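You operate a simulated robot arm through the tools that you are given. There is no shell and no other tool. Be economical: measure what you need, move in short steps, check, and stop when the job is done.

Carry out the task below with a simulated two-armed robot. There is one attempt and no reset: what you move stays moved.

Task
Open the lid bench drawer, put the box from the top of the assembly bench in the inside of the lid bench drawer and shut the drawer again. Put the bracket on the top of the assembly bench away on the top of the inspection bench. Fetch the sponge probe and stand it on the top of belt one. Take the felt wiper on the service bench and put it away on the top of the steel table. Put one of the hinge pins from the service bench on top of the sample cylinder there. Put the black disc from the service bench on the top of the inspection bench and the blue disc on the top of the end table. Any order will do. Set down upright: sponge probe.
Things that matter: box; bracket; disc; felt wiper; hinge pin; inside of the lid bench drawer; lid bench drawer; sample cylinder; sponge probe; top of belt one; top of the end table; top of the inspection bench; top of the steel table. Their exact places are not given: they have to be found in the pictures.

The check looks at the end state, three seconds after you hand in, the way a careful person would. Anything else that was tipped, shoved, dropped, spilled or broken makes it a failure. A push-on lid holds only when it is set on centred and level and pressed home; a screw cap is set on level and turned clockwise until tight.

Robot
Two 7-joint arms with two-finger parallel grippers on one trunk, on a base that drives. Base frame: it is fixed to the floor where the robot stands at the start and does not move with it; the origin is under the middle of the robot, x ahead of it, y to its left, z up. Readings come in m, degrees, newtons and seconds.
The left shoulder is at the start at [0.065, 0.101, 0.987], the right one opposite. With the tool pointing down near the work surface each hand reaches from about 0.26 to 0.54 m from the robot's upright axis, wherever it stands, measured 20 degrees to its own side. Places, roughly: box [0.5, -0.5, 0.75]; bracket (3x4x4 cm) [0.3, -1.1, 0.8]; disc [-1.75, 0.25, 0.75]; felt wiper (6x5x4 cm) [-1.9, -0.5, 0.8]; hinge pin (3x3x4 cm) [-1.9, -0.3, 0.8]; inside of the lid bench drawer [0.7, -0.1, 0.7]; lid bench drawer [0.6, -0.1, 0.7]; sample cylinder [-1.75, 0, 0.75]; sponge probe (4x3x7 cm) [0.2, -1.2, 0.8]; top of belt one [-0.5, -3.2, 0.8]; top of the end table [-3.9, -1.1, 0.7]; top of the inspection bench [-3.9, -0.4, 0.8]; top of the steel table [-4.6, -5.5, 0.8]. Payload 2.4 kg a hand.
The TCP of each hand is the grasp point between the finger pads, 0.024 m short of the fingertips. In the tool frame z runs along the fingers and y along their closing line. Largest opening 0.068 m; finger width 0.017, thickness 0.01; the body of the gripper, 0.04 by 0.07 m, starts 0.041 m behind the TCP.
Orientation is that of the tool frame in the base frame, as a unit quaternion [x, y, z, w]. With the fingers straight down and closing along the base's y, the tool's x points along the base's -x, its y along +y and its z along -z.

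Tools
- The arms move only by the tool move_arm. It takes "left_commands", "right_commands" or both (then of equal length, played together; a hand with none holds still); each is a list of rows, each an object (a shift or turn left out is 0, a gripper value left out holds the last) with "delta_rot": the turn, a rotation vector about the tool's x, y, z in units of 4 degrees (1.0 is 4 degrees), a list of three; "travel": the shift along the tool's x, y, z in units of 25 mm (1.0 is 25 mm), a list of three; "grip": the opening, from 0 (shut) to 1 (fully open). In form: [{"delta_rot": [rx, ry, rz], "travel": [x, y, z], "grip": grip}, ...]. A call has 1 to 10 rows; each row shifts and turns the commanded pose from where the row before left it, along the tool's axes as they then stand. A call with a number of a shift or a turn outside -1 to 1 is refused whole. A row lasts 0.2 s, in which the tool goes at most 0.05 m and 8.6 degrees; a call with a longer step from one row to the next is refused whole, and so is a gripper value outside its range. Where a pose cannot be reached the arm comes as near as it can. A force on the tool above 40 N (or 10 N above the force at the start of the call, whichever is more), or a blocked arm, ends the call early, and 0.2 s more pass. Each finger travels about 0.072 m/s and halts on what it meets, pressing with about 27 N; the grip force reading is that of the motor and also rises with nothing between the fingers. The clock runs only during rows and for 0.2 s after the last one: add rows that do not move to give the fingers time. It gives the time, the measured TCP pose, the force on the tool (base axes), the opening and the grip force at its end, in the units of the frame above (readings bear some noise), with the torque about the TCP (base axes, N m) and any sound that the robot's microphone picked up.
- Cameras (640 x 400 px; columns grow to the right, rows downward): "scene" is now at [0.1576, -0.0132, 1.1459]; the picture's right is [-0.16, -0.99, 0.00], its down [-0.56, 0.09, -0.82] and it looks along [0.81, -0.13, -0.57] (base axes); focal length 214 px, centre (320, 200). "left" rides on the left gripper at [0.084, -0.011, -0.075] in its tool frame; the picture's right is [0.13, 0.99, 0.00], its down [-0.60, 0.08, -0.79] and it looks along [-0.79, 0.10, 0.61] (tool axes); focal length 251 px, centre (320, 200). "right" rides on the right gripper at [0.084, 0.011, -0.075] in its tool frame; the picture's right is [-0.13, 0.99, 0.00], its down [-0.60, -0.08, -0.79] and it looks along [-0.79, -0.10, 0.61] (tool axes); focal length 251 px, centre (320, 200).
- get_image(camera): a new picture of that camera. No time passes.
- move_column(by): slides the trunk up (or, below 0, down) by that many m; the arms and the scene camera ride with it, the base frame stays. It gives what a move gives, with no picture.
- steer(legs): drives the robot by 1 to 6 legs, each [ahead, left, turn to the left] in m, m and degrees, along the robot's own axes; the way and the turn of a leg run together, so that a leg with both is an arc; at most 1.5 m and 180 degrees a leg. The arms and the cameras ride along, it lands a little off, and it stops where it bumps. It gives what a move gives.
- turn_head(pan, tilt): turns the head with the scene camera to pan (to the left, within 86 degrees either way) and tilt (down, from -29 to 69), counted from straight ahead of the robot. It gives what a move gives.
- locate(camera, pixels): there is no depth. For up to 12 entries [column, row, z] of the newest picture of that camera ("zoom" is the newest enlarged one), the place [x, y] in the base frame at which the ray of that pixel passes the height z, good to about 0.002 m. No time passes.
- close_up(camera, box): a new picture of the part [left, top, right, bottom] of that camera's present view, enlarged. No time passes.
- job_done(): hands the job in; it is judged then, once.

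Work in short steps. Measure before you move; look again where a grasp or a placing could have gone wrong, and mend it. You have 322 turns and 208 pictures in all, those below and enlarged ones among them. Open the grippers and draw the arms clear of the work before you hand the job in, unless the task says otherwise.

The tools are called after "Request:" by a JSON object that holds its "name" and its "arguments". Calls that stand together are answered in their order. move_arm: Moves the arms, as the interface text tells. Its arguments: {"type":"object","properties":{"left_commands":{"type":"array","items":{"type":"object","properties":{"delta_rot":{"type":"array","items":{"type":"number"}},"travel":{"type":"array","items":{"type":"number"}},"grip":{"type":"number"}}}},"right_commands":{"type":"array","items":{"type":"object","properties":{"delta_rot":{"type":"array","items":{"type":"number"}},"travel":{"type":"array","items":{"type":"number"}},"grip":{"type":"number"}}}}},"required":[]} The other tools are called the same way: move_column (by) slides the trunk up or down; steer (legs) drives the base; turn_head (pan, tilt) turns the head that bears the scene camera; get_image (camera) takes a picture; locate (camera, pixels) gives the place at which the rays of pixels pass given heights; close_up (camera, box) takes an enlarged picture of a part of a camera's view; job_done () hands the job in.

At the start:

```text
clock: 0.0
left_position: [0.3448, 0.0522, 1.0979]
left_tool_rot: [0.0, 1.0, 0.0, -0.001]
left_force: [0.4, -0.2, -0.5]
left_moment: [0.03, -0.01, 0.01]
left_width: 0.068
left_grasp_force: 0.1
right_position: [0.3477, -0.2661, 1.0979]
right_tool_rot: [0.0, 1.0, 0.0, -0.001]
right_force: [-0.1, 0.2, 0.4]
right_moment: [0.01, 0.0, 0.0]
right_width: 0.0677
right_grasp_force: 0.1
trunk travel left (down, up): [-0.204, 0.646]
robot x, y, heading: [-0.0025, -0.0016, -0.0]
head pan, tilt: [-9.4, 34.9]
```

scene: 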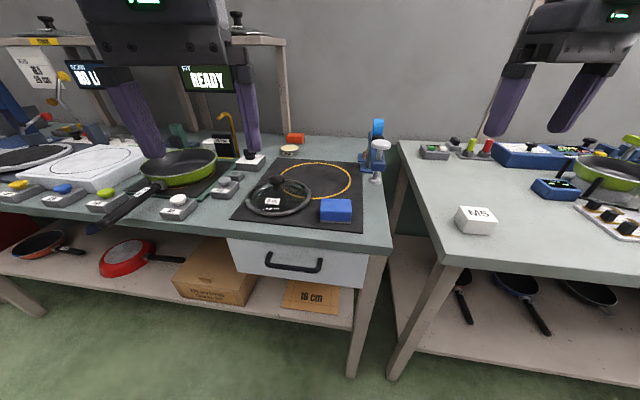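
right: 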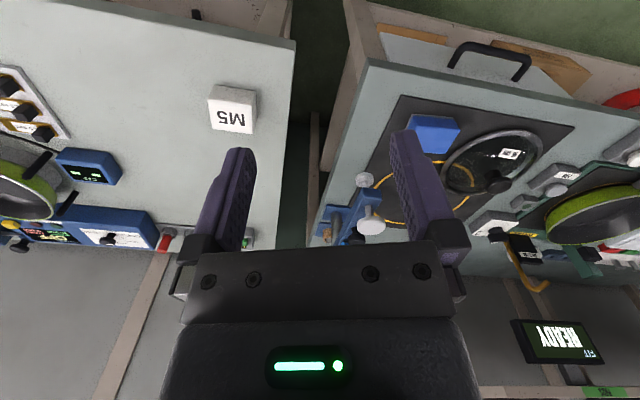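
left: 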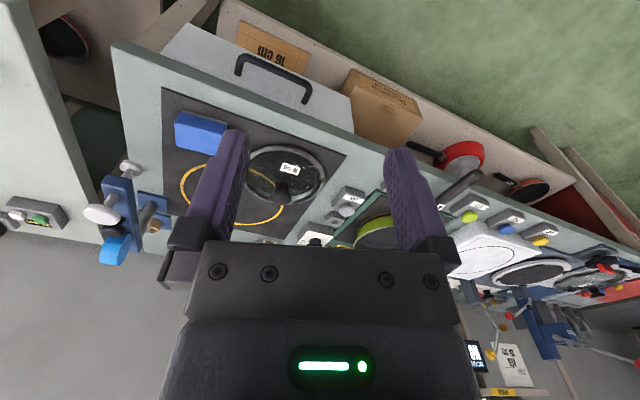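

The scene shows the white box M5 at about (475,220), and the drawer handle at (294,265). I measure both.

Request:
{"name": "close_up", "arguments": {"camera": "scene", "box": [220, 180, 520, 380]}}

Request:
{"name": "locate", "arguments": {"camera": "scene", "pixels": [[266, 253, 0.68], [322, 260, 0.68], [293, 270, 0.67], [455, 207, 0.8], [490, 206, 0.8], [498, 220, 0.8], [459, 218, 0.8], [229, 238, 0.75], [367, 253, 0.75]]}}

```text
2.00 times, centred on (370, 280) of scene
```

zoom: 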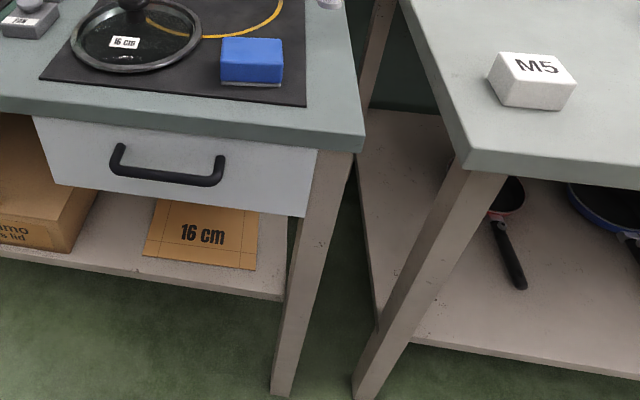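

```text
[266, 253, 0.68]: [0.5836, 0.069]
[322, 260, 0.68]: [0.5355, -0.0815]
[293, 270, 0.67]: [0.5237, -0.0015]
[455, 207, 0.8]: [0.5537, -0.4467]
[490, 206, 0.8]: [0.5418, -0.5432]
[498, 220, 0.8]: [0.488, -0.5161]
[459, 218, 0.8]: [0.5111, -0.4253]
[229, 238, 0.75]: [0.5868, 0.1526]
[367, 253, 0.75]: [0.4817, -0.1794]
```

Triangulating heights: bench corners and box in both the scene and right views.

Request:
{"name": "locate", "arguments": {"camera": "scene", "pixels": [[393, 244, 0.72], [393, 244, 0.78], [447, 263, 0.72], [447, 263, 0.78], [268, 254, 0.64], [268, 254, 0.7], [321, 260, 0.64], [321, 260, 0.7]]}}

Request:
{"name": "locate", "arguments": {"camera": "right", "pixels": [[370, 61, 0.72], [370, 61, 0.78], [297, 43, 0.72], [297, 43, 0.78], [457, 46, 0.64], [457, 46, 0.7], [524, 60, 0.64], [524, 60, 0.7]]}}

Request:
{"name": "close_up", "arguments": {"camera": "right", "box": [200, 0, 560, 225]}}

```text
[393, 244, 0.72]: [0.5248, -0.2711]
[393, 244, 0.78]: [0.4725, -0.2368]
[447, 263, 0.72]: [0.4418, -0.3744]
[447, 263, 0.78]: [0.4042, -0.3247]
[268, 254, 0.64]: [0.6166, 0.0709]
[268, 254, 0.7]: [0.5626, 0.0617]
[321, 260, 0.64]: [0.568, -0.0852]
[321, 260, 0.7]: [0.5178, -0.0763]
```

```text
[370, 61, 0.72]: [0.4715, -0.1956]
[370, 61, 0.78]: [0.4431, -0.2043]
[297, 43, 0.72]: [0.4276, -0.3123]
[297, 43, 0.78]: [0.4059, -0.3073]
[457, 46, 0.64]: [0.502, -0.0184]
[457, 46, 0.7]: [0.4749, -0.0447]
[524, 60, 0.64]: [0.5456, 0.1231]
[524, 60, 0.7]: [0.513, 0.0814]
```

```text
1.78 times, centred on (380, 112) of right
```

zoom: 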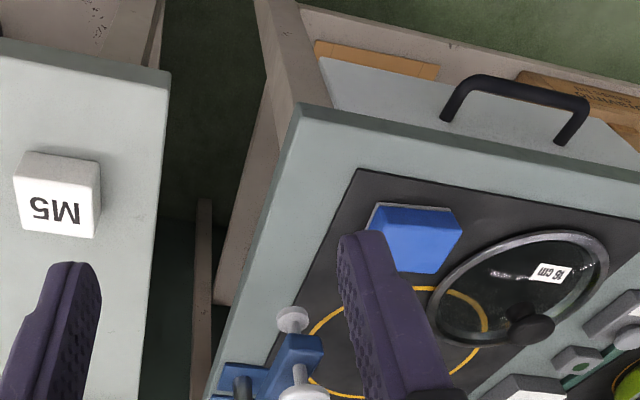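

I used the post bases rather than the bar; redo the handle bar with matched pixels.

Request:
{"name": "locate", "arguments": {"camera": "scene", "pixels": [[267, 264, 0.64], [267, 264, 0.7], [319, 270, 0.64], [319, 270, 0.7], [391, 245, 0.76], [391, 245, 0.82], [439, 262, 0.76], [439, 262, 0.82]]}}

Request:
{"name": "locate", "arguments": {"camera": "right", "pixels": [[466, 45, 0.64], [466, 45, 0.7], [528, 57, 0.64], [528, 57, 0.7], [368, 59, 0.76], [368, 59, 0.82], [295, 41, 0.76], [295, 41, 0.82]]}}

Request:
{"name": "close_up", "arguments": {"camera": "scene", "box": [380, 180, 540, 280]}}

```text
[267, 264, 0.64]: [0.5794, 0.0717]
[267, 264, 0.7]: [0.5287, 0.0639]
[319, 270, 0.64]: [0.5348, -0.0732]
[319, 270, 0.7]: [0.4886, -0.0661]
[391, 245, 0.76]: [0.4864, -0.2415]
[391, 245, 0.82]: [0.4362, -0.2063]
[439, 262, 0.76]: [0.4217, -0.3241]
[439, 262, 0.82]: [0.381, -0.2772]
```

```text
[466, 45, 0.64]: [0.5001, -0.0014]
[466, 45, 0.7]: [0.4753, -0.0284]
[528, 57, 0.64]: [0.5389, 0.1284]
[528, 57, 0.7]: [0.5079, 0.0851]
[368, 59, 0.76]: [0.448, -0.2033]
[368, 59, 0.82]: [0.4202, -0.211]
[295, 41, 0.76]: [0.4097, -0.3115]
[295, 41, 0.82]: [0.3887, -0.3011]
```

```text
4.00 times, centred on (460, 230) of scene
```

zoom: 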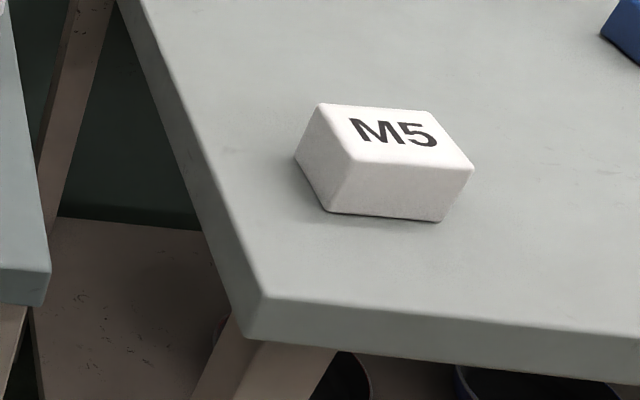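

Next I measure the bench edge direction at an assumed height of 0.82.

Request:
{"name": "locate", "arguments": {"camera": "scene", "pixels": [[391, 244, 0.82], [300, 236, 0.82], [210, 226, 0.82], [267, 264, 0.75], [319, 270, 0.75], [269, 254, 0.75], [321, 260, 0.75], [445, 254, 0.82], [600, 271, 0.82], [445, 254, 0.8], [600, 271, 0.8]]}}

Request:
{"name": "locate", "arguments": {"camera": "right", "pixels": [[368, 59, 0.82], [460, 80, 0.82], [555, 100, 0.82], [466, 45, 0.75], [528, 57, 0.75], [295, 41, 0.8], [100, 10, 0.8], [295, 41, 0.82]]}}

```text
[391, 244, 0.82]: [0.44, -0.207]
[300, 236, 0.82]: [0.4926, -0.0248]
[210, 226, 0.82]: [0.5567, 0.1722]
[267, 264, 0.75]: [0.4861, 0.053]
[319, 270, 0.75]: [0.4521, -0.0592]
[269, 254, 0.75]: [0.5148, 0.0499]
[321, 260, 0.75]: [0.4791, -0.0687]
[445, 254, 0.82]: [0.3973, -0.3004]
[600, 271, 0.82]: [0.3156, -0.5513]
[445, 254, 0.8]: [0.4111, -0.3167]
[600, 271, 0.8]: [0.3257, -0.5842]
```

```text
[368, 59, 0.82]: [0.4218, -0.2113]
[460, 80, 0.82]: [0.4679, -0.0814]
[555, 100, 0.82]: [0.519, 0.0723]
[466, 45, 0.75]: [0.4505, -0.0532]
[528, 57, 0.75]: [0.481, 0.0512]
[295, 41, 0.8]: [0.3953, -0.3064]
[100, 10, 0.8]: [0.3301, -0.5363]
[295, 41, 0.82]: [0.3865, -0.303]
```

The bench edges run 17° off the robot's y axis: handle bar about (0.467,0,0.75), edge normal (0.955,-0.296). I square up to the bench with a little backing, so a near-horizontal grasp of the handle has room.

Request:
{"name": "steer", "arguments": {"legs": [[0, 0, -17.3], [-0.1, 0, 0]]}}

Request:
{"name": "turn_head", "arguments": {"pan": 10, "tilt": 40}}

Request:
{"name": "move_arm", "arguments": {"left_commands": [{"delta_rot": [-0.763, -0.763, 0.995], "travel": [0, 0, 0], "grip": 0.6}, {"delta_rot": [-0.763, -0.763, 0.995]}, {"delta_rot": [-0.763, -0.763, 0.995]}, {"delta_rot": [-0.763, -0.763, 0.995]}, {"delta_rot": [-0.763, -0.763, 0.995]}, {"delta_rot": [-0.763, -0.763, 0.995]}, {"delta_rot": [-0.763, -0.763, 0.995]}, {"delta_rot": [-0.763, -0.763, 0.995]}, {"delta_rot": [-0.763, -0.763, 0.995]}, {"delta_rot": [-0.763, -0.763, 0.995]}]}}

Request:
{"name": "move_arm", "arguments": {"left_commands": [{"delta_rot": [-0.763, -0.763, 0.995]}, {"delta_rot": [-0.763, -0.763, 0.995]}, {"delta_rot": [-0.763, -0.763, 0.995]}, {"delta_rot": [-0.763, -0.763, 0.995]}, {"delta_rot": [-0.763, -0.763, 0.995]}, {"delta_rot": [-0.763, -0.763, 0.995]}, {"delta_rot": [-0.763, -0.763, 0.995]}, {"delta_rot": [-0.763, -0.763, 0.995]}, {"delta_rot": [-0.763, -0.763, 0.995]}]}}

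Request:
{"name": "get_image", "arguments": {"camera": "scene"}}

Request:
{"name": "get_image", "arguments": {"camera": "left"}}

```text
clock: 2.1
left_position: [0.2478, -0.0225, 1.0981]
left_tool_rot: [0.15, 0.989, 0.0, 0.001]
left_force: [0.0, -0.2, 0.5]
left_moment: [-0.02, 0.01, -0.03]
left_width: 0.0679
left_grasp_force: 0.1
right_position: [0.157, -0.3271, 1.096]
right_tool_rot: [0.151, 0.989, 0.0, 0.0]
right_force: [-0.8, -0.3, -0.1]
right_moment: [0.0, -0.01, -0.01]
right_width: 0.0679
right_grasp_force: 0.0
trunk travel left (down, up): [-0.204, 0.646]
robot x, y, heading: [-0.0955, 0.0317, -17.2]
head pan, tilt: [-9.4, 34.9]
```

```text
clock: 3.0
left_position: [0.2477, -0.0221, 1.0981]
left_tool_rot: [0.15, 0.989, -0.001, 0.0]
left_force: [0.6, 0.8, 0.4]
left_moment: [-0.01, -0.01, -0.04]
left_width: 0.0678
left_grasp_force: 0.0
right_position: [0.1558, -0.3268, 1.0976]
right_tool_rot: [0.15, 0.989, 0.001, 0.0]
right_force: [-0.3, -0.2, -0.3]
right_moment: [0.04, 0.05, 0.02]
right_width: 0.0678
right_grasp_force: 0.1
trunk travel left (down, up): [-0.204, 0.646]
robot x, y, heading: [-0.0986, 0.0304, -17.1]
head pan, tilt: [10.0, 40.0]
```

```text
clock: 5.2
left_position: [0.2489, -0.0218, 1.0967]
left_tool_rot: [0.46, 0.811, 0.214, 0.29]
left_force: [0.1, 0.0, 0.2]
left_moment: [-0.01, -0.01, 0.01]
left_width: 0.0409
left_grasp_force: 0.1
right_position: [0.157, -0.3274, 1.0972]
right_tool_rot: [0.15, 0.989, 0.0, 0.0]
right_force: [-0.2, 0.3, -0.6]
right_moment: [-0.01, 0.0, -0.02]
right_width: 0.0681
right_grasp_force: 0.2
trunk travel left (down, up): [-0.204, 0.646]
robot x, y, heading: [-0.0992, 0.0288, -17.3]
head pan, tilt: [10.0, 40.0]
```

```text
clock: 7.2
left_position: [0.2499, -0.0219, 1.0971]
left_tool_rot: [0.638, 0.476, 0.359, 0.487]
left_force: [-0.4, -0.3, -0.9]
left_moment: [0.02, 0.03, -0.05]
left_width: 0.041
left_grasp_force: 0.1
right_position: [0.1565, -0.3271, 1.098]
right_tool_rot: [0.15, 0.989, 0.001, 0.0]
right_force: [0.0, 0.1, 0.1]
right_moment: [0.02, 0.02, 0.01]
right_width: 0.0681
right_grasp_force: 0.0
trunk travel left (down, up): [-0.204, 0.646]
robot x, y, heading: [-0.0985, 0.0294, -17.2]
head pan, tilt: [10.0, 40.0]
```

```text
201 pictures are left
```

scene: 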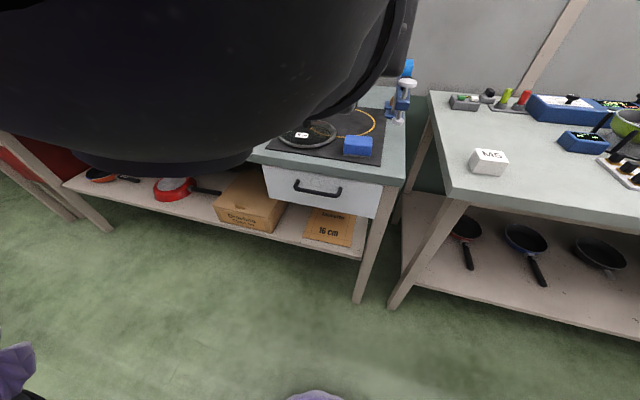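

```text
200 pictures are left
```

left: 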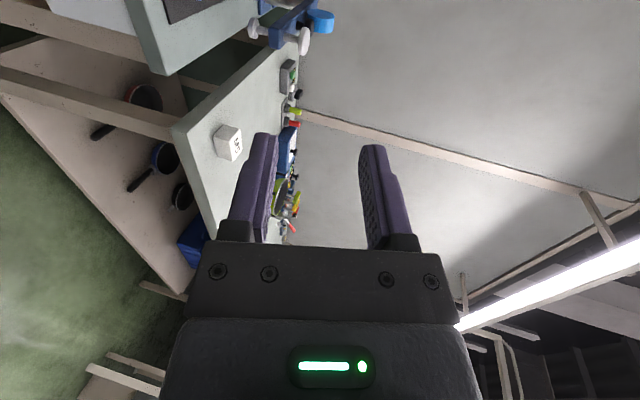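

Rotation reached. Handle seen at (295,182)–(340,193); re-measure it with a close-up.

Request:
{"name": "close_up", "arguments": {"camera": "scene", "box": [240, 130, 400, 230]}}

Request:
{"name": "locate", "arguments": {"camera": "scene", "pixels": [[295, 187, 0.75], [339, 194, 0.75], [295, 187, 0.77], [339, 194, 0.77]]}}

```text
4.00 times, centred on (320, 180) of scene
```

zoom: 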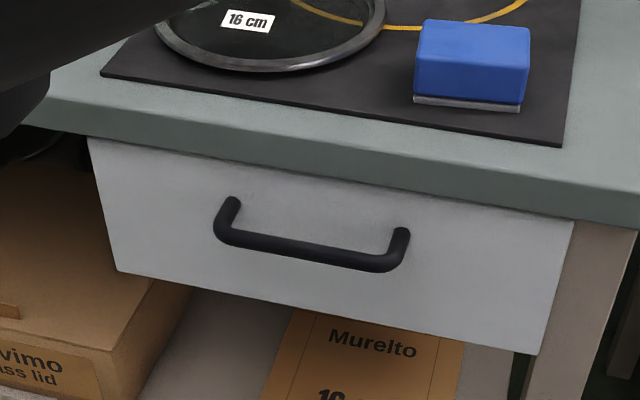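

```text
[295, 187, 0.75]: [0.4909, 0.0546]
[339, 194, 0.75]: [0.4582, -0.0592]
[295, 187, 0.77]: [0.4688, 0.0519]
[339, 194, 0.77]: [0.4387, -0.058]
```

Bar confirmed around (0.468,-0.002,0.75). I lower the left hand to a pre-grasp about 8 cm in front of it.

Request:
{"name": "move_arm", "arguments": {"left_commands": [{"travel": [0.26, -0.926, 0.655]}, {"travel": [0.26, -0.926, 0.655]}, {"travel": [0.26, -0.926, 0.655]}, {"travel": [0.26, -0.926, 0.655]}, {"travel": [0.26, -0.926, 0.655]}, {"travel": [0.26, -0.926, 0.655]}, {"travel": [0.26, -0.926, 0.655]}]}}

Request:
{"name": "move_arm", "arguments": {"left_commands": [{"travel": [0.26, -0.926, 0.655]}, {"travel": [0.26, -0.926, 0.655]}, {"travel": [0.26, -0.926, 0.655]}, {"travel": [0.26, -0.926, 0.655]}, {"travel": [0.26, -0.926, 0.655]}, {"travel": [0.26, -0.926, 0.655]}, {}]}}

Request:
{"name": "get_image", "arguments": {"camera": "left"}}

Request:
{"name": "get_image", "arguments": {"camera": "scene"}}

```text
clock: 8.8
left_position: [0.3309, -0.0053, 0.9137]
left_tool_rot: [0.638, 0.472, 0.361, 0.49]
left_force: [-0.3, 0.9, -0.1]
left_moment: [-0.01, -0.02, -0.01]
left_width: 0.0408
left_grasp_force: 0.0
left hand out of reach, approached as far as the arm can: row 3, 4
right_position: [0.1564, -0.3276, 1.0969]
right_tool_rot: [0.151, 0.989, 0.001, 0.001]
right_force: [-0.1, -0.9, 0.3]
right_moment: [0.0, 0.0, 0.01]
right_width: 0.0681
right_grasp_force: 0.0
trunk travel left (down, up): [-0.204, 0.646]
robot x, y, heading: [-0.0971, 0.0319, -17.2]
head pan, tilt: [10.0, 40.0]
```

```text
clock: 10.4
left_position: [0.3649, -0.0723, 0.8093]
left_tool_rot: [0.639, 0.473, 0.36, 0.487]
left_force: [-0.4, 0.6, -0.5]
left_moment: [0.02, 0.0, -0.02]
left_width: 0.0412
left_grasp_force: 0.1
left hand out of reach, approached as far as the arm can: row 1, 2, 3, 4, 5, 6
right_position: [0.156, -0.3276, 1.0968]
right_tool_rot: [0.151, 0.989, 0.0, 0.0]
right_force: [0.5, 0.4, 0.6]
right_moment: [0.01, 0.03, -0.01]
right_width: 0.0678
right_grasp_force: 0.0
trunk travel left (down, up): [-0.204, 0.646]
robot x, y, heading: [-0.0981, 0.0277, -17.2]
head pan, tilt: [10.0, 40.0]
```

```text
198 pictures are left
```

left: 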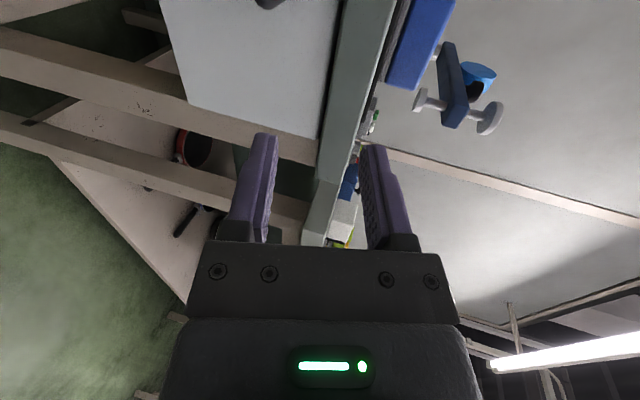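

```text
197 pictures are left
```

scene: 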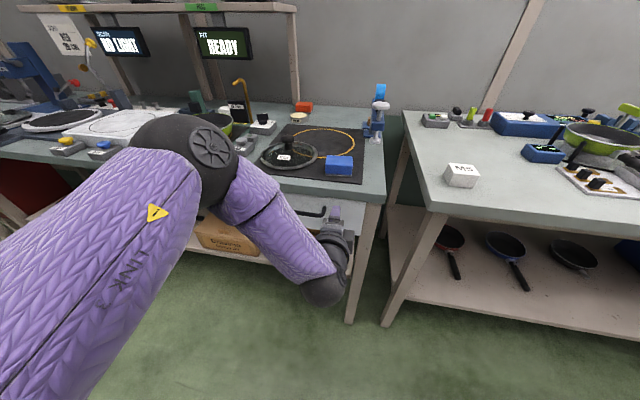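

The arm hit its reach limits with the hand too high and too far right. I lower the trunk by 0.12 and see how the pose responds.

Request:
{"name": "move_column", "arguments": {"by": -0.12}}

Request:
{"name": "move_arm", "arguments": {"left_commands": [{"travel": [0.5, 0.5, 0]}, {"travel": [0.5, 0.5, 0]}, {}]}}

```text
clock: 11.9
left_position: [0.3639, -0.071, 0.6897]
left_tool_rot: [0.639, 0.472, 0.36, 0.489]
left_force: [-0.8, -0.6, -0.3]
left_moment: [-0.02, -0.01, 0.0]
left_width: 0.0407
left_grasp_force: 0.2
right_position: [0.1842, -0.3353, 0.951]
right_tool_rot: [0.151, 0.988, 0.006, -0.042]
right_force: [-0.6, 0.4, 0.0]
right_moment: [0.04, 0.01, 0.0]
right_width: 0.0684
right_grasp_force: 0.2
trunk travel left (down, up): [-0.084, 0.766]
robot x, y, heading: [-0.0945, 0.0317, -17.2]
head pan, tilt: [10.0, 40.0]
```

```text
clock: 12.7
left_position: [0.3749, -0.054, 0.7174]
left_tool_rot: [0.639, 0.474, 0.361, 0.487]
left_force: [-0.5, 0.4, 0.7]
left_moment: [0.02, 0.0, -0.01]
left_width: 0.0407
left_grasp_force: 0.1
left hand out of reach, approached as far as the arm can: row 2
right_position: [0.1839, -0.3339, 0.9507]
right_tool_rot: [0.15, 0.988, 0.007, -0.043]
right_force: [0.2, -0.1, 0.0]
right_moment: [-0.03, -0.02, 0.01]
right_width: 0.0681
right_grasp_force: 0.1
trunk travel left (down, up): [-0.084, 0.766]
robot x, y, heading: [-0.0956, 0.0275, -17.3]
head pan, tilt: [10.0, 40.0]
```

Commands run from the achieved pose. I shift the base left by 0.077 m to line the hand up with the handle, and raise the trunk slightly.

Request:
{"name": "steer", "arguments": {"legs": [[0, 0.077, 0]]}}

Request:
{"name": "move_column", "arguments": {"by": 0.033}}

Request:
{"name": "get_image", "arguments": {"camera": "scene"}}

Request:
{"name": "get_image", "arguments": {"camera": "left"}}

```text
clock: 13.7
left_position: [0.3976, 0.0185, 0.7176]
left_tool_rot: [0.638, 0.474, 0.361, 0.487]
left_force: [0.3, -0.2, 0.5]
left_moment: [0.0, 0.02, 0.0]
left_width: 0.0408
left_grasp_force: 0.0
right_position: [0.2069, -0.2619, 0.9514]
right_tool_rot: [0.15, 0.988, 0.007, -0.042]
right_force: [0.5, -0.1, 0.0]
right_moment: [0.02, -0.01, -0.05]
right_width: 0.0679
right_grasp_force: 0.0
trunk travel left (down, up): [-0.084, 0.766]
robot x, y, heading: [-0.0707, 0.1014, -17.1]
head pan, tilt: [10.0, 40.0]
```

```text
clock: 14.5
left_position: [0.3967, 0.0187, 0.7496]
left_tool_rot: [0.639, 0.474, 0.361, 0.487]
left_force: [0.4, -0.6, 0.7]
left_moment: [-0.01, 0.01, 0.01]
left_width: 0.0409
left_grasp_force: 0.1
right_position: [0.2066, -0.263, 0.9845]
right_tool_rot: [0.151, 0.988, 0.007, -0.042]
right_force: [-0.4, -0.4, -0.2]
right_moment: [0.03, -0.01, -0.01]
right_width: 0.0679
right_grasp_force: 0.1
trunk travel left (down, up): [-0.117, 0.733]
robot x, y, heading: [-0.0711, 0.1054, -17.4]
head pan, tilt: [10.0, 40.0]
```

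```text
196 pictures are left
```

scene: 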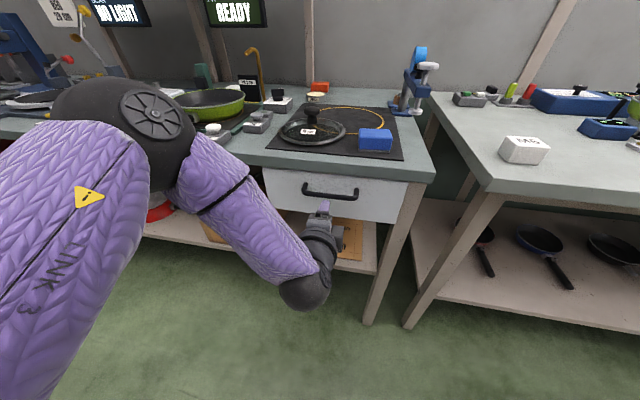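

```text
195 pictures are left
```

left: 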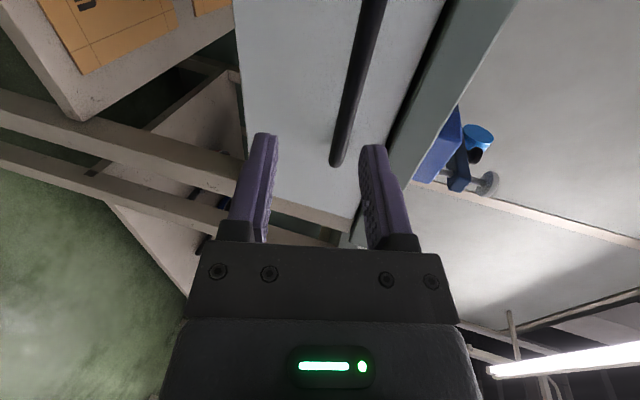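

The bar shows in the left view ending at (337,163); I triangulate it against the scene view.

Request:
{"name": "locate", "arguments": {"camera": "left", "pixels": [[338, 160, 0.74], [338, 160, 0.76], [338, 160, 0.78], [356, 90, 0.75], [356, 90, 0.77]]}}

Request:
{"name": "close_up", "arguments": {"camera": "scene", "box": [240, 150, 400, 250]}}

Request:
{"name": "locate", "arguments": {"camera": "scene", "pixels": [[305, 194, 0.74], [356, 199, 0.74], [305, 194, 0.76], [356, 199, 0.76], [323, 206, 0.75]]}}

```text
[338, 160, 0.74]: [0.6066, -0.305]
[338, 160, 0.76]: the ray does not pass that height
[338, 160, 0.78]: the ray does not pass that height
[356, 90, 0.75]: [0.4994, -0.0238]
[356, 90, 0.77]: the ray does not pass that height
```

```text
4.00 times, centred on (320, 200) of scene
```

zoom: 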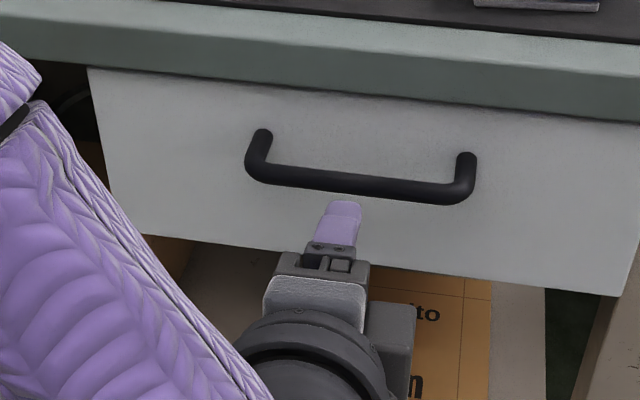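

```text
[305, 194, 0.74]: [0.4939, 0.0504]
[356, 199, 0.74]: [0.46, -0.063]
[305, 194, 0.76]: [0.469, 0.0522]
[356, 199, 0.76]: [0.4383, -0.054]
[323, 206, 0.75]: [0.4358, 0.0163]
```

Bar height works out to 0.752. I advance 0.076 m along the bench normal to straddle the bar (opening 0.041).

Request:
{"name": "move_arm", "arguments": {"left_commands": [{"travel": [0, 0.22, 0.73]}, {"travel": [0, 0.22, 0.73]}, {"travel": [0, 0.22, 0.73]}, {"travel": [0, 0.22, 0.73]}, {}]}}

Request:
{"name": "get_image", "arguments": {"camera": "left"}}

Request:
{"name": "close_up", "arguments": {"camera": "scene", "box": [240, 150, 400, 250]}}

```text
clock: 15.7
left_position: [0.4697, -0.0024, 0.7529]
left_tool_rot: [0.639, 0.476, 0.361, 0.485]
left_force: [-1.1, 0.0, -1.0]
left_moment: [0.03, 0.01, -0.01]
left_width: 0.0407
left_grasp_force: 0.1
right_position: [0.2062, -0.262, 0.9838]
right_tool_rot: [0.149, 0.988, 0.006, -0.042]
right_force: [0.0, -0.1, 1.2]
right_moment: [-0.03, 0.01, -0.01]
right_width: 0.0677
right_grasp_force: 0.0
trunk travel left (down, up): [-0.117, 0.733]
robot x, y, heading: [-0.0755, 0.1049, -17.4]
head pan, tilt: [10.0, 40.0]
```

```text
193 pictures are left
```

left: 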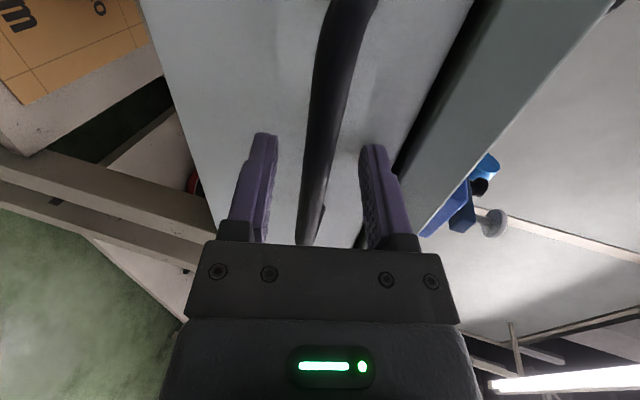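

```text
4.00 times, centred on (320, 200) of scene
```

zoom: 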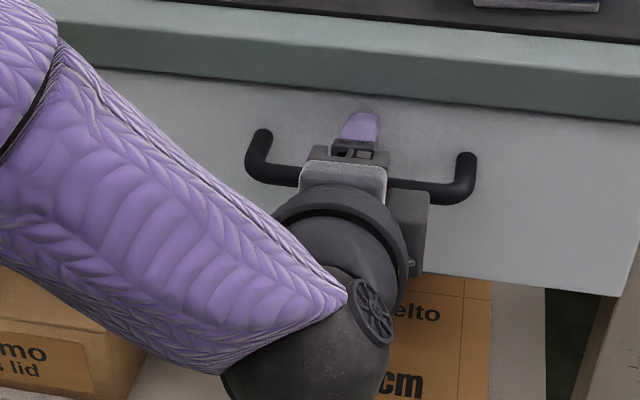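

The bar lies between the fingers. I close the grip.

Request:
{"name": "move_arm", "arguments": {"left_commands": [{"grip": 0}, {}, {}, {}, {}]}}

```text
clock: 16.9
left_position: [0.4687, -0.0028, 0.7505]
left_tool_rot: [0.64, 0.476, 0.36, 0.484]
left_force: [-15.8, 4.6, -27.9]
left_moment: [0.18, -0.07, 0.12]
left_width: 0.0117
left_grasp_force: 32.6
right_position: [0.2069, -0.2629, 0.982]
right_tool_rot: [0.149, 0.988, 0.007, -0.043]
right_force: [-0.3, -0.5, -0.2]
right_moment: [-0.03, 0.01, 0.0]
right_width: 0.0681
right_grasp_force: 0.1
trunk travel left (down, up): [-0.117, 0.733]
robot x, y, heading: [-0.0733, 0.1026, -17.0]
head pan, tilt: [10.0, 40.0]
```

Bar gripped (11.7 mm). I ease the vertical load slightly, then pull by backing the base.

Request:
{"name": "move_arm", "arguments": {"left_commands": [{"travel": [0, -0.1, 0]}, {"travel": [0, 0, -0.1]}]}}

Request:
{"name": "steer", "arguments": {"legs": [[-0.1, 0, 0]]}}

Request:
{"name": "get_image", "arguments": {"camera": "scene"}}

```text
clock: 17.5
left_position: [0.4692, -0.0025, 0.75]
left_tool_rot: [0.638, 0.476, 0.362, 0.485]
left_force: [0.6, 0.3, -27.1]
left_moment: [0.02, -0.03, -0.54]
left_width: 0.0119
left_grasp_force: 32.3
right_position: [0.2097, -0.2616, 0.9836]
right_tool_rot: [0.151, 0.988, 0.006, -0.043]
right_force: [0.5, -0.2, -0.8]
right_moment: [-0.03, 0.03, -0.01]
right_width: 0.068
right_grasp_force: 0.1
trunk travel left (down, up): [-0.117, 0.733]
robot x, y, heading: [-0.0777, 0.1057, -17.0]
head pan, tilt: [10.0, 40.0]
```

```text
clock: 18.6
left_position: [0.3731, 0.0281, 0.7495]
left_tool_rot: [0.638, 0.477, 0.362, 0.484]
left_force: [2.8, 11.3, -23.4]
left_moment: [0.22, -0.1, 0.03]
left_width: 0.0116
left_grasp_force: 32.0
right_position: [0.1136, -0.2312, 0.9834]
right_tool_rot: [0.149, 0.988, 0.006, -0.044]
right_force: [0.1, -0.1, 0.2]
right_moment: [0.04, -0.02, -0.01]
right_width: 0.0685
right_grasp_force: 0.0
trunk travel left (down, up): [-0.117, 0.733]
robot x, y, heading: [-0.1698, 0.1327, -17.3]
head pan, tilt: [10.0, 40.0]
```

```text
191 pictures are left
```

scene: 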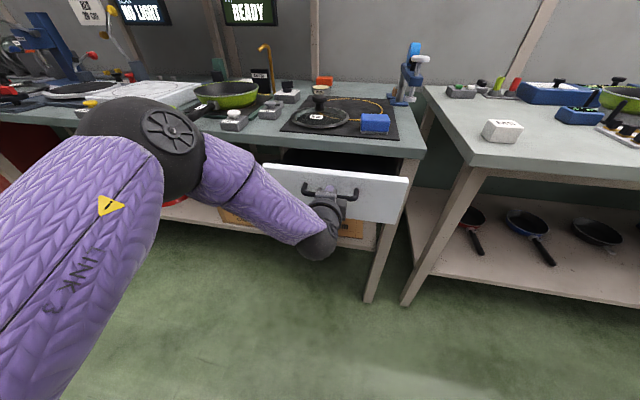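

The drawer slides. Pull a further 8 cm.

Request:
{"name": "steer", "arguments": {"legs": [[-0.08, 0, 0]]}}

Request:
{"name": "get_image", "arguments": {"camera": "scene"}}

```text
clock: 19.7
left_position: [0.2964, 0.0535, 0.7496]
left_tool_rot: [0.637, 0.477, 0.363, 0.484]
left_force: [3.7, 14.2, -12.7]
left_moment: [0.21, -0.08, 0.12]
left_width: 0.0117
left_grasp_force: 32.1
right_position: [0.0349, -0.2061, 0.9855]
right_tool_rot: [0.149, 0.988, 0.006, -0.043]
right_force: [-0.4, 0.8, 0.9]
right_moment: [-0.03, 0.03, -0.02]
right_width: 0.0681
right_grasp_force: 0.1
trunk travel left (down, up): [-0.117, 0.733]
robot x, y, heading: [-0.247, 0.1557, -17.2]
head pan, tilt: [10.0, 40.0]
```

```text
190 pictures are left
```

scene: 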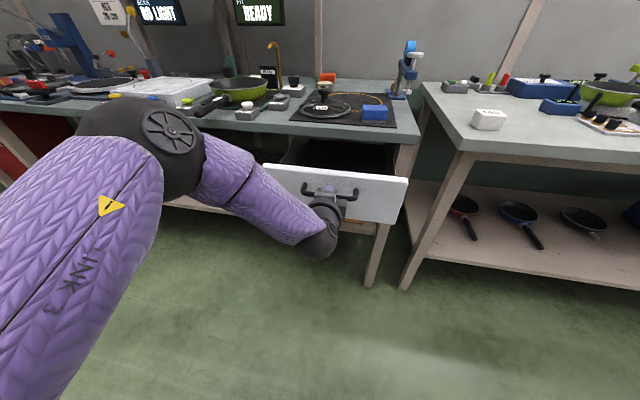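

Drawer is open about 17 cm. Release and back away.

Request:
{"name": "move_arm", "arguments": {"left_commands": [{"grip": 0.6}, {}, {}]}}

Request:
{"name": "steer", "arguments": {"legs": [[-0.15, 0, 0]]}}

Request:
{"name": "move_column", "arguments": {"by": 0.117}}

Request:
{"name": "get_image", "arguments": {"camera": "scene"}}

```text
clock: 20.5
left_position: [0.2947, 0.0537, 0.7506]
left_tool_rot: [0.638, 0.477, 0.363, 0.484]
left_force: [-0.1, -0.4, 0.4]
left_moment: [0.02, 0.02, -0.02]
left_width: 0.0409
left_grasp_force: 0.1
right_position: [0.0341, -0.2076, 0.9851]
right_tool_rot: [0.149, 0.988, 0.006, -0.042]
right_force: [-0.6, -0.4, 0.0]
right_moment: [0.02, 0.03, 0.04]
right_width: 0.0679
right_grasp_force: 0.0
trunk travel left (down, up): [-0.117, 0.733]
robot x, y, heading: [-0.2413, 0.1567, -17.2]
head pan, tilt: [10.0, 40.0]
```

```text
clock: 21.9
left_position: [0.1509, 0.0979, 0.7518]
left_tool_rot: [0.638, 0.478, 0.362, 0.484]
left_force: [0.0, 0.6, 0.1]
left_moment: [-0.01, -0.03, -0.01]
left_width: 0.0409
left_grasp_force: 0.0
right_position: [-0.1079, -0.1628, 0.9838]
right_tool_rot: [0.149, 0.988, 0.007, -0.042]
right_force: [-0.5, 0.3, -0.4]
right_moment: [-0.05, -0.01, 0.0]
right_width: 0.0681
right_grasp_force: 0.1
trunk travel left (down, up): [-0.117, 0.733]
robot x, y, heading: [-0.3897, 0.2037, -17.0]
head pan, tilt: [10.0, 40.0]
```

```text
clock: 23.3
left_position: [0.1505, 0.0964, 0.8679]
left_tool_rot: [0.638, 0.477, 0.363, 0.483]
left_force: [-0.4, -0.4, -0.8]
left_moment: [0.02, 0.06, 0.02]
left_width: 0.0409
left_grasp_force: 0.1
right_position: [-0.1087, -0.1644, 1.1004]
right_tool_rot: [0.149, 0.988, 0.006, -0.044]
right_force: [-0.3, -0.6, 0.6]
right_moment: [-0.03, 0.0, 0.02]
right_width: 0.0681
right_grasp_force: 0.0
trunk travel left (down, up): [-0.234, 0.616]
robot x, y, heading: [-0.3908, 0.2041, -17.1]
head pan, tilt: [10.0, 40.0]
```

```text
189 pictures are left
```

scene: 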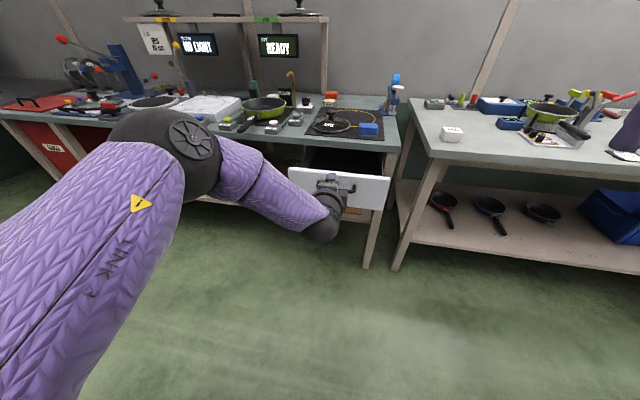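

Drawer open; handle freed. I raise the left hand out of the way and drive so the box (about [0.525,-0.485]) comes into the right hand's reach, staying clear of the open drawer.

Request:
{"name": "move_arm", "arguments": {"left_commands": [{"travel": [0, 0.985, -0.273], "grip": 0}, {"travel": [0, 0.985, -0.273]}, {"travel": [0, 0.985, -0.273]}, {"travel": [0, 0.985, -0.273]}, {"travel": [0, 0.985, -0.273]}, {"travel": [0, 0.985, -0.273]}, {"travel": [0, 0.985, -0.273]}, {"travel": [0, 0.985, -0.273]}, {"travel": [0, 0.985, -0.273]}]}}

Request:
{"name": "steer", "arguments": {"legs": [[0, -0.35, 0], [0.5, 0, 0], [0, 0, 15]]}}

Request:
{"name": "turn_head", "arguments": {"pan": -20, "tilt": 45}}

Request:
{"name": "get_image", "arguments": {"camera": "scene"}}

Request:
{"name": "get_image", "arguments": {"camera": "right"}}

```text
clock: 25.3
left_position: [0.1516, 0.0978, 1.0984]
left_tool_rot: [0.638, 0.477, 0.363, 0.484]
left_force: [-0.2, 0.3, 0.9]
left_moment: [-0.03, -0.02, -0.02]
left_width: 0.0
left_grasp_force: 23.5
right_position: [-0.1085, -0.1622, 1.1012]
right_tool_rot: [0.149, 0.988, 0.006, -0.042]
right_force: [-0.1, -0.3, 0.3]
right_moment: [-0.01, 0.05, 0.0]
right_width: 0.0677
right_grasp_force: 0.0
trunk travel left (down, up): [-0.234, 0.616]
robot x, y, heading: [-0.3906, 0.2027, -16.9]
head pan, tilt: [10.0, 40.0]
```

```text
clock: 31.1
left_position: [0.5374, -0.2451, 1.0967]
left_tool_rot: [0.57, 0.556, 0.423, 0.432]
left_force: [0.1, 0.1, 0.1]
left_moment: [0.01, 0.0, 0.0]
left_width: 0.0
left_grasp_force: 23.5
right_position: [0.3516, -0.5645, 1.1005]
right_tool_rot: [0.019, 0.999, 0.001, -0.043]
right_force: [0.1, 0.0, -0.9]
right_moment: [0.02, 0.0, -0.05]
right_width: 0.068
right_grasp_force: 0.0
trunk travel left (down, up): [-0.234, 0.616]
robot x, y, heading: [-0.0132, -0.2825, -2.1]
head pan, tilt: [10.0, 40.0]
```

```text
clock: 32.0
left_position: [0.5373, -0.2465, 1.0974]
left_tool_rot: [0.57, 0.557, 0.423, 0.432]
left_force: [-0.3, -0.5, 0.0]
left_moment: [-0.01, -0.02, 0.04]
left_width: 0.0
left_grasp_force: 23.3
right_position: [0.3522, -0.5633, 1.1006]
right_tool_rot: [0.02, 0.999, 0.001, -0.042]
right_force: [-0.7, 0.4, 0.9]
right_moment: [0.02, 0.0, -0.02]
right_width: 0.0678
right_grasp_force: 0.0
trunk travel left (down, up): [-0.234, 0.616]
robot x, y, heading: [-0.0164, -0.2821, -2.2]
head pan, tilt: [-20.0, 45.0]
```

```text
188 pictures are left
```

scene: 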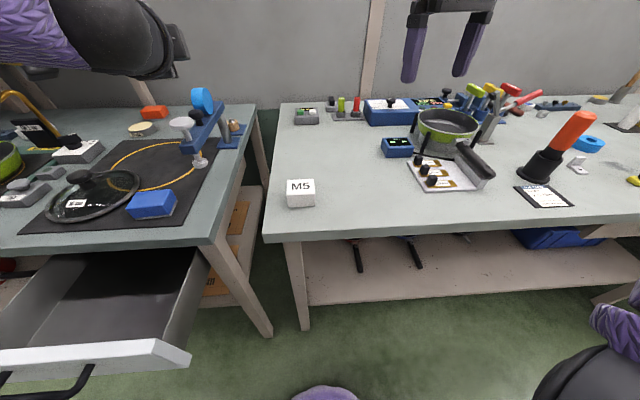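

```text
187 pictures are left
```

right: 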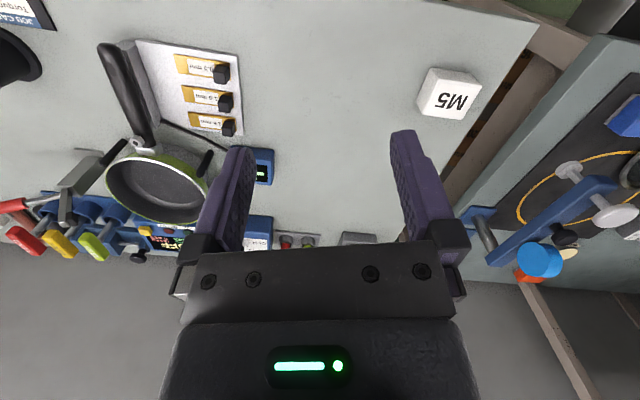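

Box M5 at scene (301,193) and right (448,94). Close-ups for accuracy.

Request:
{"name": "close_up", "arguments": {"camera": "scene", "box": [260, 160, 340, 210]}}

Request:
{"name": "locate", "arguments": {"camera": "zoom", "pixels": [[216, 152, 0.82], [426, 144, 0.82], [440, 252, 0.82], [232, 280, 0.82], [232, 280, 0.86], [440, 252, 0.86], [236, 380, 0.79], [236, 380, 0.83]]}}

Request:
{"name": "close_up", "arguments": {"camera": "right", "box": [400, 50, 512, 120]}}

```text
8.00 times, centred on (300, 185) of scene
```

zoom: 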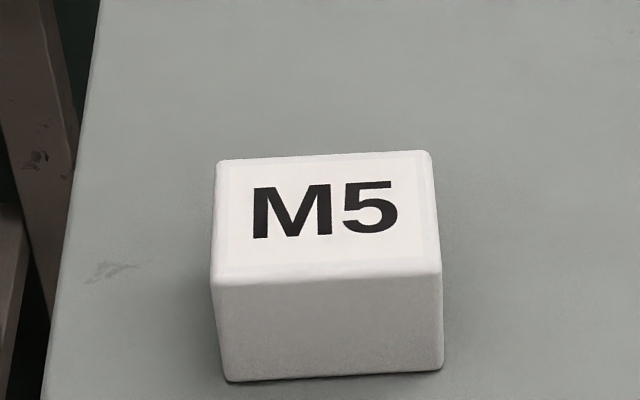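

```text
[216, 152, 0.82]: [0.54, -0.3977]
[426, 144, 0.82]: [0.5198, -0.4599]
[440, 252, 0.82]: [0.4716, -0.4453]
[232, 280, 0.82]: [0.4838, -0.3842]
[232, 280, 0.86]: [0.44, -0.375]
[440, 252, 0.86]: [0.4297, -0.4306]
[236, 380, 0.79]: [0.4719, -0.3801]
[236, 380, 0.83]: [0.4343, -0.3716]
```

```text
5.71 times, centred on (456, 85) of right
```

zoom: 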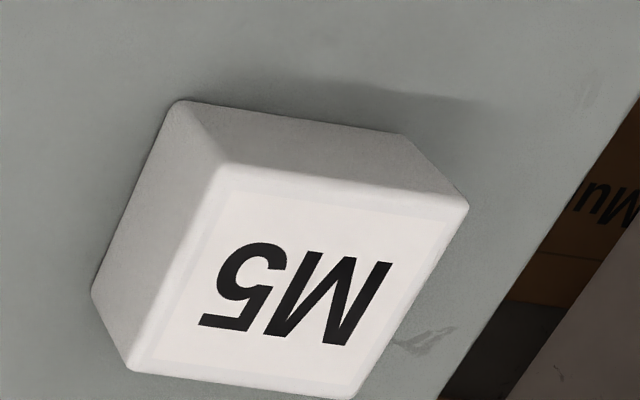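

Request:
{"name": "locate", "arguments": {"camera": "zoom", "pixels": [[232, 168, 0.8], [467, 205, 0.8], [355, 395, 0.8], [130, 368, 0.8], [232, 168, 0.84], [467, 205, 0.84], [355, 395, 0.84], [130, 368, 0.84], [182, 103, 0.76], [182, 103, 0.8]]}}

Request:
{"name": "locate", "arguments": {"camera": "scene", "pixels": [[287, 179.4, 0.8], [313.7, 179, 0.8], [315, 194, 0.8], [286.5, 195, 0.8], [287, 179.4, 0.84], [313.7, 179, 0.84], [315, 194, 0.84], [286.5, 195, 0.84], [315.2, 206, 0.76], [315.2, 206, 0.8]]}}

```text
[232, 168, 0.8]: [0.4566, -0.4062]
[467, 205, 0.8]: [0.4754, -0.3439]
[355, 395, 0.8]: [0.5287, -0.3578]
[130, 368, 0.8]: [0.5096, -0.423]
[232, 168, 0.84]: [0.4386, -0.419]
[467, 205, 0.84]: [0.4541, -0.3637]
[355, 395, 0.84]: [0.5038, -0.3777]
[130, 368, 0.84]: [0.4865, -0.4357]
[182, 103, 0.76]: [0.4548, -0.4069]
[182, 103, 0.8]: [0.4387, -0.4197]
```

```text
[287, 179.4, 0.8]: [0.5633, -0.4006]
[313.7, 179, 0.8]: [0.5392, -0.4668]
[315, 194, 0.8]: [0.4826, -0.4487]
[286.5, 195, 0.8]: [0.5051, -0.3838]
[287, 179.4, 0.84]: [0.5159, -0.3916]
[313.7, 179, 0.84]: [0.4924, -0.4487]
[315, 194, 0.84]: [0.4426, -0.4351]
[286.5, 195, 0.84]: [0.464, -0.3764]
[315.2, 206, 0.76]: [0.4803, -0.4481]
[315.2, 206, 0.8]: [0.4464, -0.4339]
```

Box: top at z≈0.856, surface 0.82, centre (0.462,-0.407), about 5.7×5 cm, aligned with the bench (17°). I draw the left hand back, square the right hand to the box and go to hover.

Request:
{"name": "move_arm", "arguments": {"left_commands": [{"travel": [0.5, 0, -1]}, {"travel": [0.5, 0, -1]}, {"travel": [0.5, 0, -1]}, {"travel": [0.5, 0, -1]}, {}, {}], "right_commands": [{"delta_rot": [-0.04, -0.3, 0.93]}, {"delta_rot": [-0.04, -0.3, 0.93]}, {"delta_rot": [-0.04, -0.3, 0.93]}, {"delta_rot": [-0.04, -0.3, 0.93]}, {}, {}]}}

Request:
{"name": "move_arm", "arguments": {"right_commands": [{"travel": [-0.294, 0.908, 0.9], "grip": 1}, {"travel": [-0.294, 0.908, 0.9]}, {"travel": [-0.294, 0.908, 0.9]}, {"travel": [-0.294, 0.908, 0.9]}, {"travel": [-0.294, 0.908, 0.9]}, {"travel": [-0.294, 0.908, 0.9]}, {"travel": [-0.294, 0.908, 0.9]}, {"travel": [-0.294, 0.908, 0.9]}, {}]}}

Request:
{"name": "get_image", "arguments": {"camera": "right"}}

Request:
{"name": "get_image", "arguments": {"camera": "scene"}}

```text
clock: 33.4
left_position: [0.4424, -0.1947, 1.1239]
left_tool_rot: [0.569, 0.557, 0.424, 0.432]
left_force: [0.9, -0.1, 0.4]
left_moment: [-0.02, 0.02, 0.02]
left_width: 0.0001
left_grasp_force: 23.3
right_position: [0.3522, -0.5634, 1.1013]
right_tool_rot: [0.148, 0.989, 0.001, -0.002]
right_force: [-0.2, 0.0, 0.2]
right_moment: [0.02, 0.0, -0.01]
right_width: 0.0682
right_grasp_force: 0.0
trunk travel left (down, up): [-0.234, 0.616]
robot x, y, heading: [-0.0132, -0.2878, -2.2]
head pan, tilt: [-20.0, 45.0]
```

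```text
clock: 35.4
left_position: [0.442, -0.1949, 1.1243]
left_tool_rot: [0.57, 0.556, 0.423, 0.433]
left_force: [0.9, 0.1, 0.3]
left_moment: [0.02, 0.01, 0.02]
left_width: 0.0001
left_grasp_force: 24.1
right_position: [0.4609, -0.4077, 0.9198]
right_tool_rot: [0.149, 0.989, 0.0, -0.001]
right_force: [0.1, -0.3, -0.2]
right_moment: [0.0, 0.0, 0.0]
right_width: 0.0683
right_grasp_force: 0.1
trunk travel left (down, up): [-0.234, 0.616]
robot x, y, heading: [-0.014, -0.285, -2.2]
head pan, tilt: [-20.0, 45.0]
```

```text
184 pictures are left
```

right: 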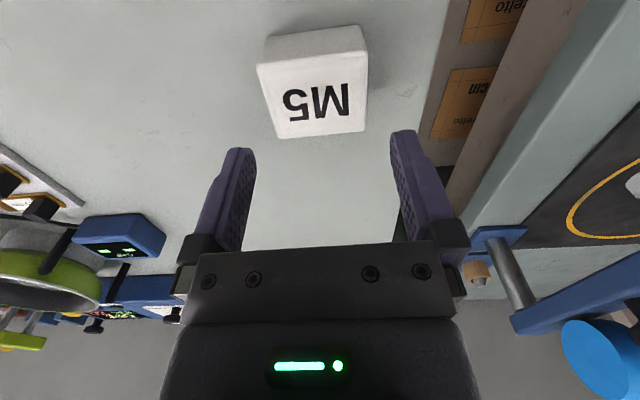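

```text
183 pictures are left
```

scene: 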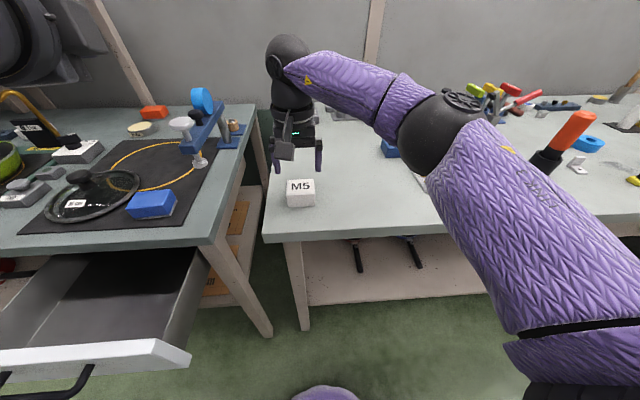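

Verify box position with the right camera at the hover.

Request:
{"name": "locate", "arguments": {"camera": "right", "pixels": [[258, 68, 0.856], [367, 52, 0.856], [366, 130, 0.856], [279, 137, 0.856], [264, 39, 0.82], [360, 27, 0.82]]}}

```text
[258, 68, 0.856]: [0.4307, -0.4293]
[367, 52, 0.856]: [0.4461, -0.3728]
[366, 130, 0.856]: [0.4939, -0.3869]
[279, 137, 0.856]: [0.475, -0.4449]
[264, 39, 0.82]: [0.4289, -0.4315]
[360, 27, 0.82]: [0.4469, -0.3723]
```

Agrees within 1 mm. Descend to TCP z 0.848 and close.

Request:
{"name": "move_arm", "arguments": {"right_commands": [{"travel": [0, 0, 0.72], "grip": 1}, {"travel": [0, 0, 0.72]}, {"travel": [0, 0, 0.72]}, {"travel": [0, 0, 0.72]}, {}, {"grip": 0}, {}, {}]}}

```text
clock: 37.2
left_position: [0.4429, -0.1944, 1.1241]
left_tool_rot: [0.569, 0.557, 0.424, 0.432]
left_force: [1.2, 0.0, 0.2]
left_moment: [0.0, -0.04, -0.01]
left_width: 0.0
left_grasp_force: 23.5
right_position: [0.4601, -0.4071, 0.8479]
right_tool_rot: [0.149, 0.989, 0.001, -0.001]
right_force: [-0.1, 0.1, -0.7]
right_moment: [0.01, 0.02, 0.0]
right_width: 0.0599
right_grasp_force: 26.7
trunk travel left (down, up): [-0.234, 0.616]
robot x, y, heading: [-0.0103, -0.2863, -2.3]
head pan, tilt: [-20.0, 45.0]
```

Box held (60 mm). Lift it, back away, square up and move beside the drawer.

Request:
{"name": "move_arm", "arguments": {"right_commands": [{"travel": [0, 0, -1]}, {"travel": [0, 0, -1]}, {"travel": [0, 0, -1]}, {"travel": [0, 0, -1]}, {"travel": [0, 0, -1]}, {"travel": [0, 0, -1]}]}}

Request:
{"name": "steer", "arguments": {"legs": [[-0.3, 0, 0], [0, 0, -14.9], [0, 0.6, 0], [0.1, 0, 0]]}}

Request:
{"name": "turn_head", "arguments": {"pan": -5, "tilt": 50}}

Request:
{"name": "get_image", "arguments": {"camera": "scene"}}

Request:
{"name": "get_image", "arguments": {"camera": "right"}}

```text
clock: 38.6
left_position: [0.4428, -0.1937, 1.1242]
left_tool_rot: [0.57, 0.556, 0.423, 0.432]
left_force: [0.3, -0.4, 0.5]
left_moment: [0.0, 0.01, 0.01]
left_width: 0.0
left_grasp_force: 23.2
right_position: [0.4609, -0.4076, 0.9999]
right_tool_rot: [0.148, 0.989, 0.0, -0.001]
right_force: [-0.1, 0.8, -1.8]
right_moment: [0.0, -0.02, 0.0]
right_width: 0.0597
right_grasp_force: 27.2
trunk travel left (down, up): [-0.234, 0.616]
robot x, y, heading: [-0.0128, -0.2874, -2.3]
head pan, tilt: [-20.0, 45.0]
```

```text
clock: 45.3
left_position: [0.4219, 0.244, 1.1241]
left_tool_rot: [0.637, 0.477, 0.364, 0.483]
left_force: [0.8, -0.7, -0.2]
left_moment: [0.03, -0.02, 0.02]
left_width: 0.0
left_grasp_force: 23.8
right_position: [0.3842, 0.0329, 0.999]
right_tool_rot: [0.275, 0.961, 0.001, -0.001]
right_force: [-0.8, 0.2, -1.1]
right_moment: [0.01, -0.02, 0.0]
right_width: 0.0598
right_grasp_force: 27.6
trunk travel left (down, up): [-0.234, 0.616]
robot x, y, heading: [-0.0408, 0.27, -17.1]
head pan, tilt: [-20.0, 45.0]
```

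```text
clock: 46.1
left_position: [0.4222, 0.2444, 1.1234]
left_tool_rot: [0.637, 0.479, 0.364, 0.483]
left_force: [-1.0, -0.1, 1.4]
left_moment: [0.0, 0.02, -0.02]
left_width: 0.0
left_grasp_force: 23.5
right_position: [0.3862, 0.0335, 0.9999]
right_tool_rot: [0.275, 0.961, 0.0, -0.001]
right_force: [0.7, 0.5, -1.2]
right_moment: [0.0, 0.0, 0.01]
right_width: 0.0598
right_grasp_force: 27.3
trunk travel left (down, up): [-0.234, 0.616]
robot x, y, heading: [-0.0454, 0.2724, -17.2]
head pan, tilt: [-5.0, 50.0]
```

```text
182 pictures are left
```

scene: 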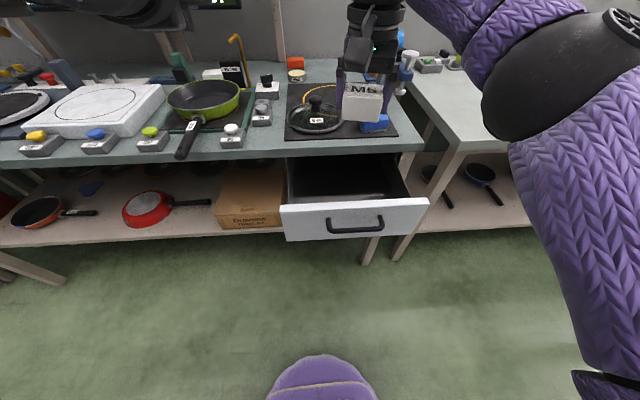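

```text
181 pictures are left
```

right: 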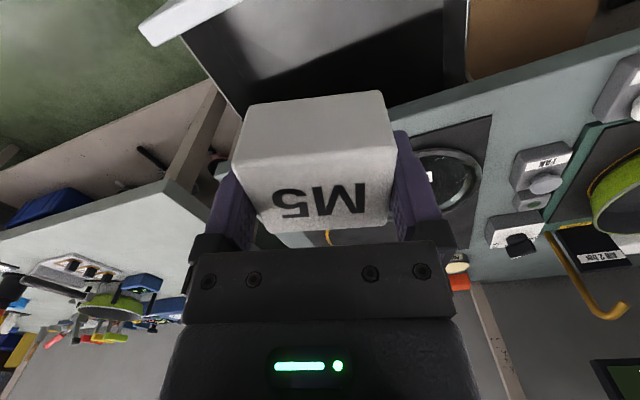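

Drawer seen at scene (280–430, 155–240). Measure the interior edges.

Request:
{"name": "close_up", "arguments": {"camera": "scene", "box": [270, 130, 440, 236]}}

Request:
{"name": "locate", "arguments": {"camera": "scene", "pixels": [[281, 205, 0.78], [429, 198, 0.78], [286, 158, 0.82], [420, 151, 0.82], [329, 226, 0.752], [382, 222, 0.752]]}}

```text
3.76 times, centred on (355, 183) of scene
```

zoom: 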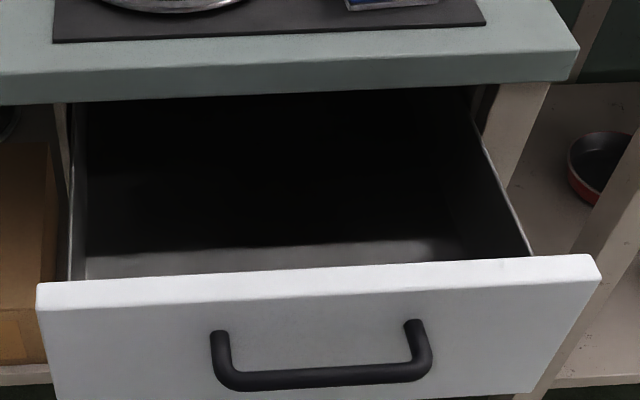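

```text
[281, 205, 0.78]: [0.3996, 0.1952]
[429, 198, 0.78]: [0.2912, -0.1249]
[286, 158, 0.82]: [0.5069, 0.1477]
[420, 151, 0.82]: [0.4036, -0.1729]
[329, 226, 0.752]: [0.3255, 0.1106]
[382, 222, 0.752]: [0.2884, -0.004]
```

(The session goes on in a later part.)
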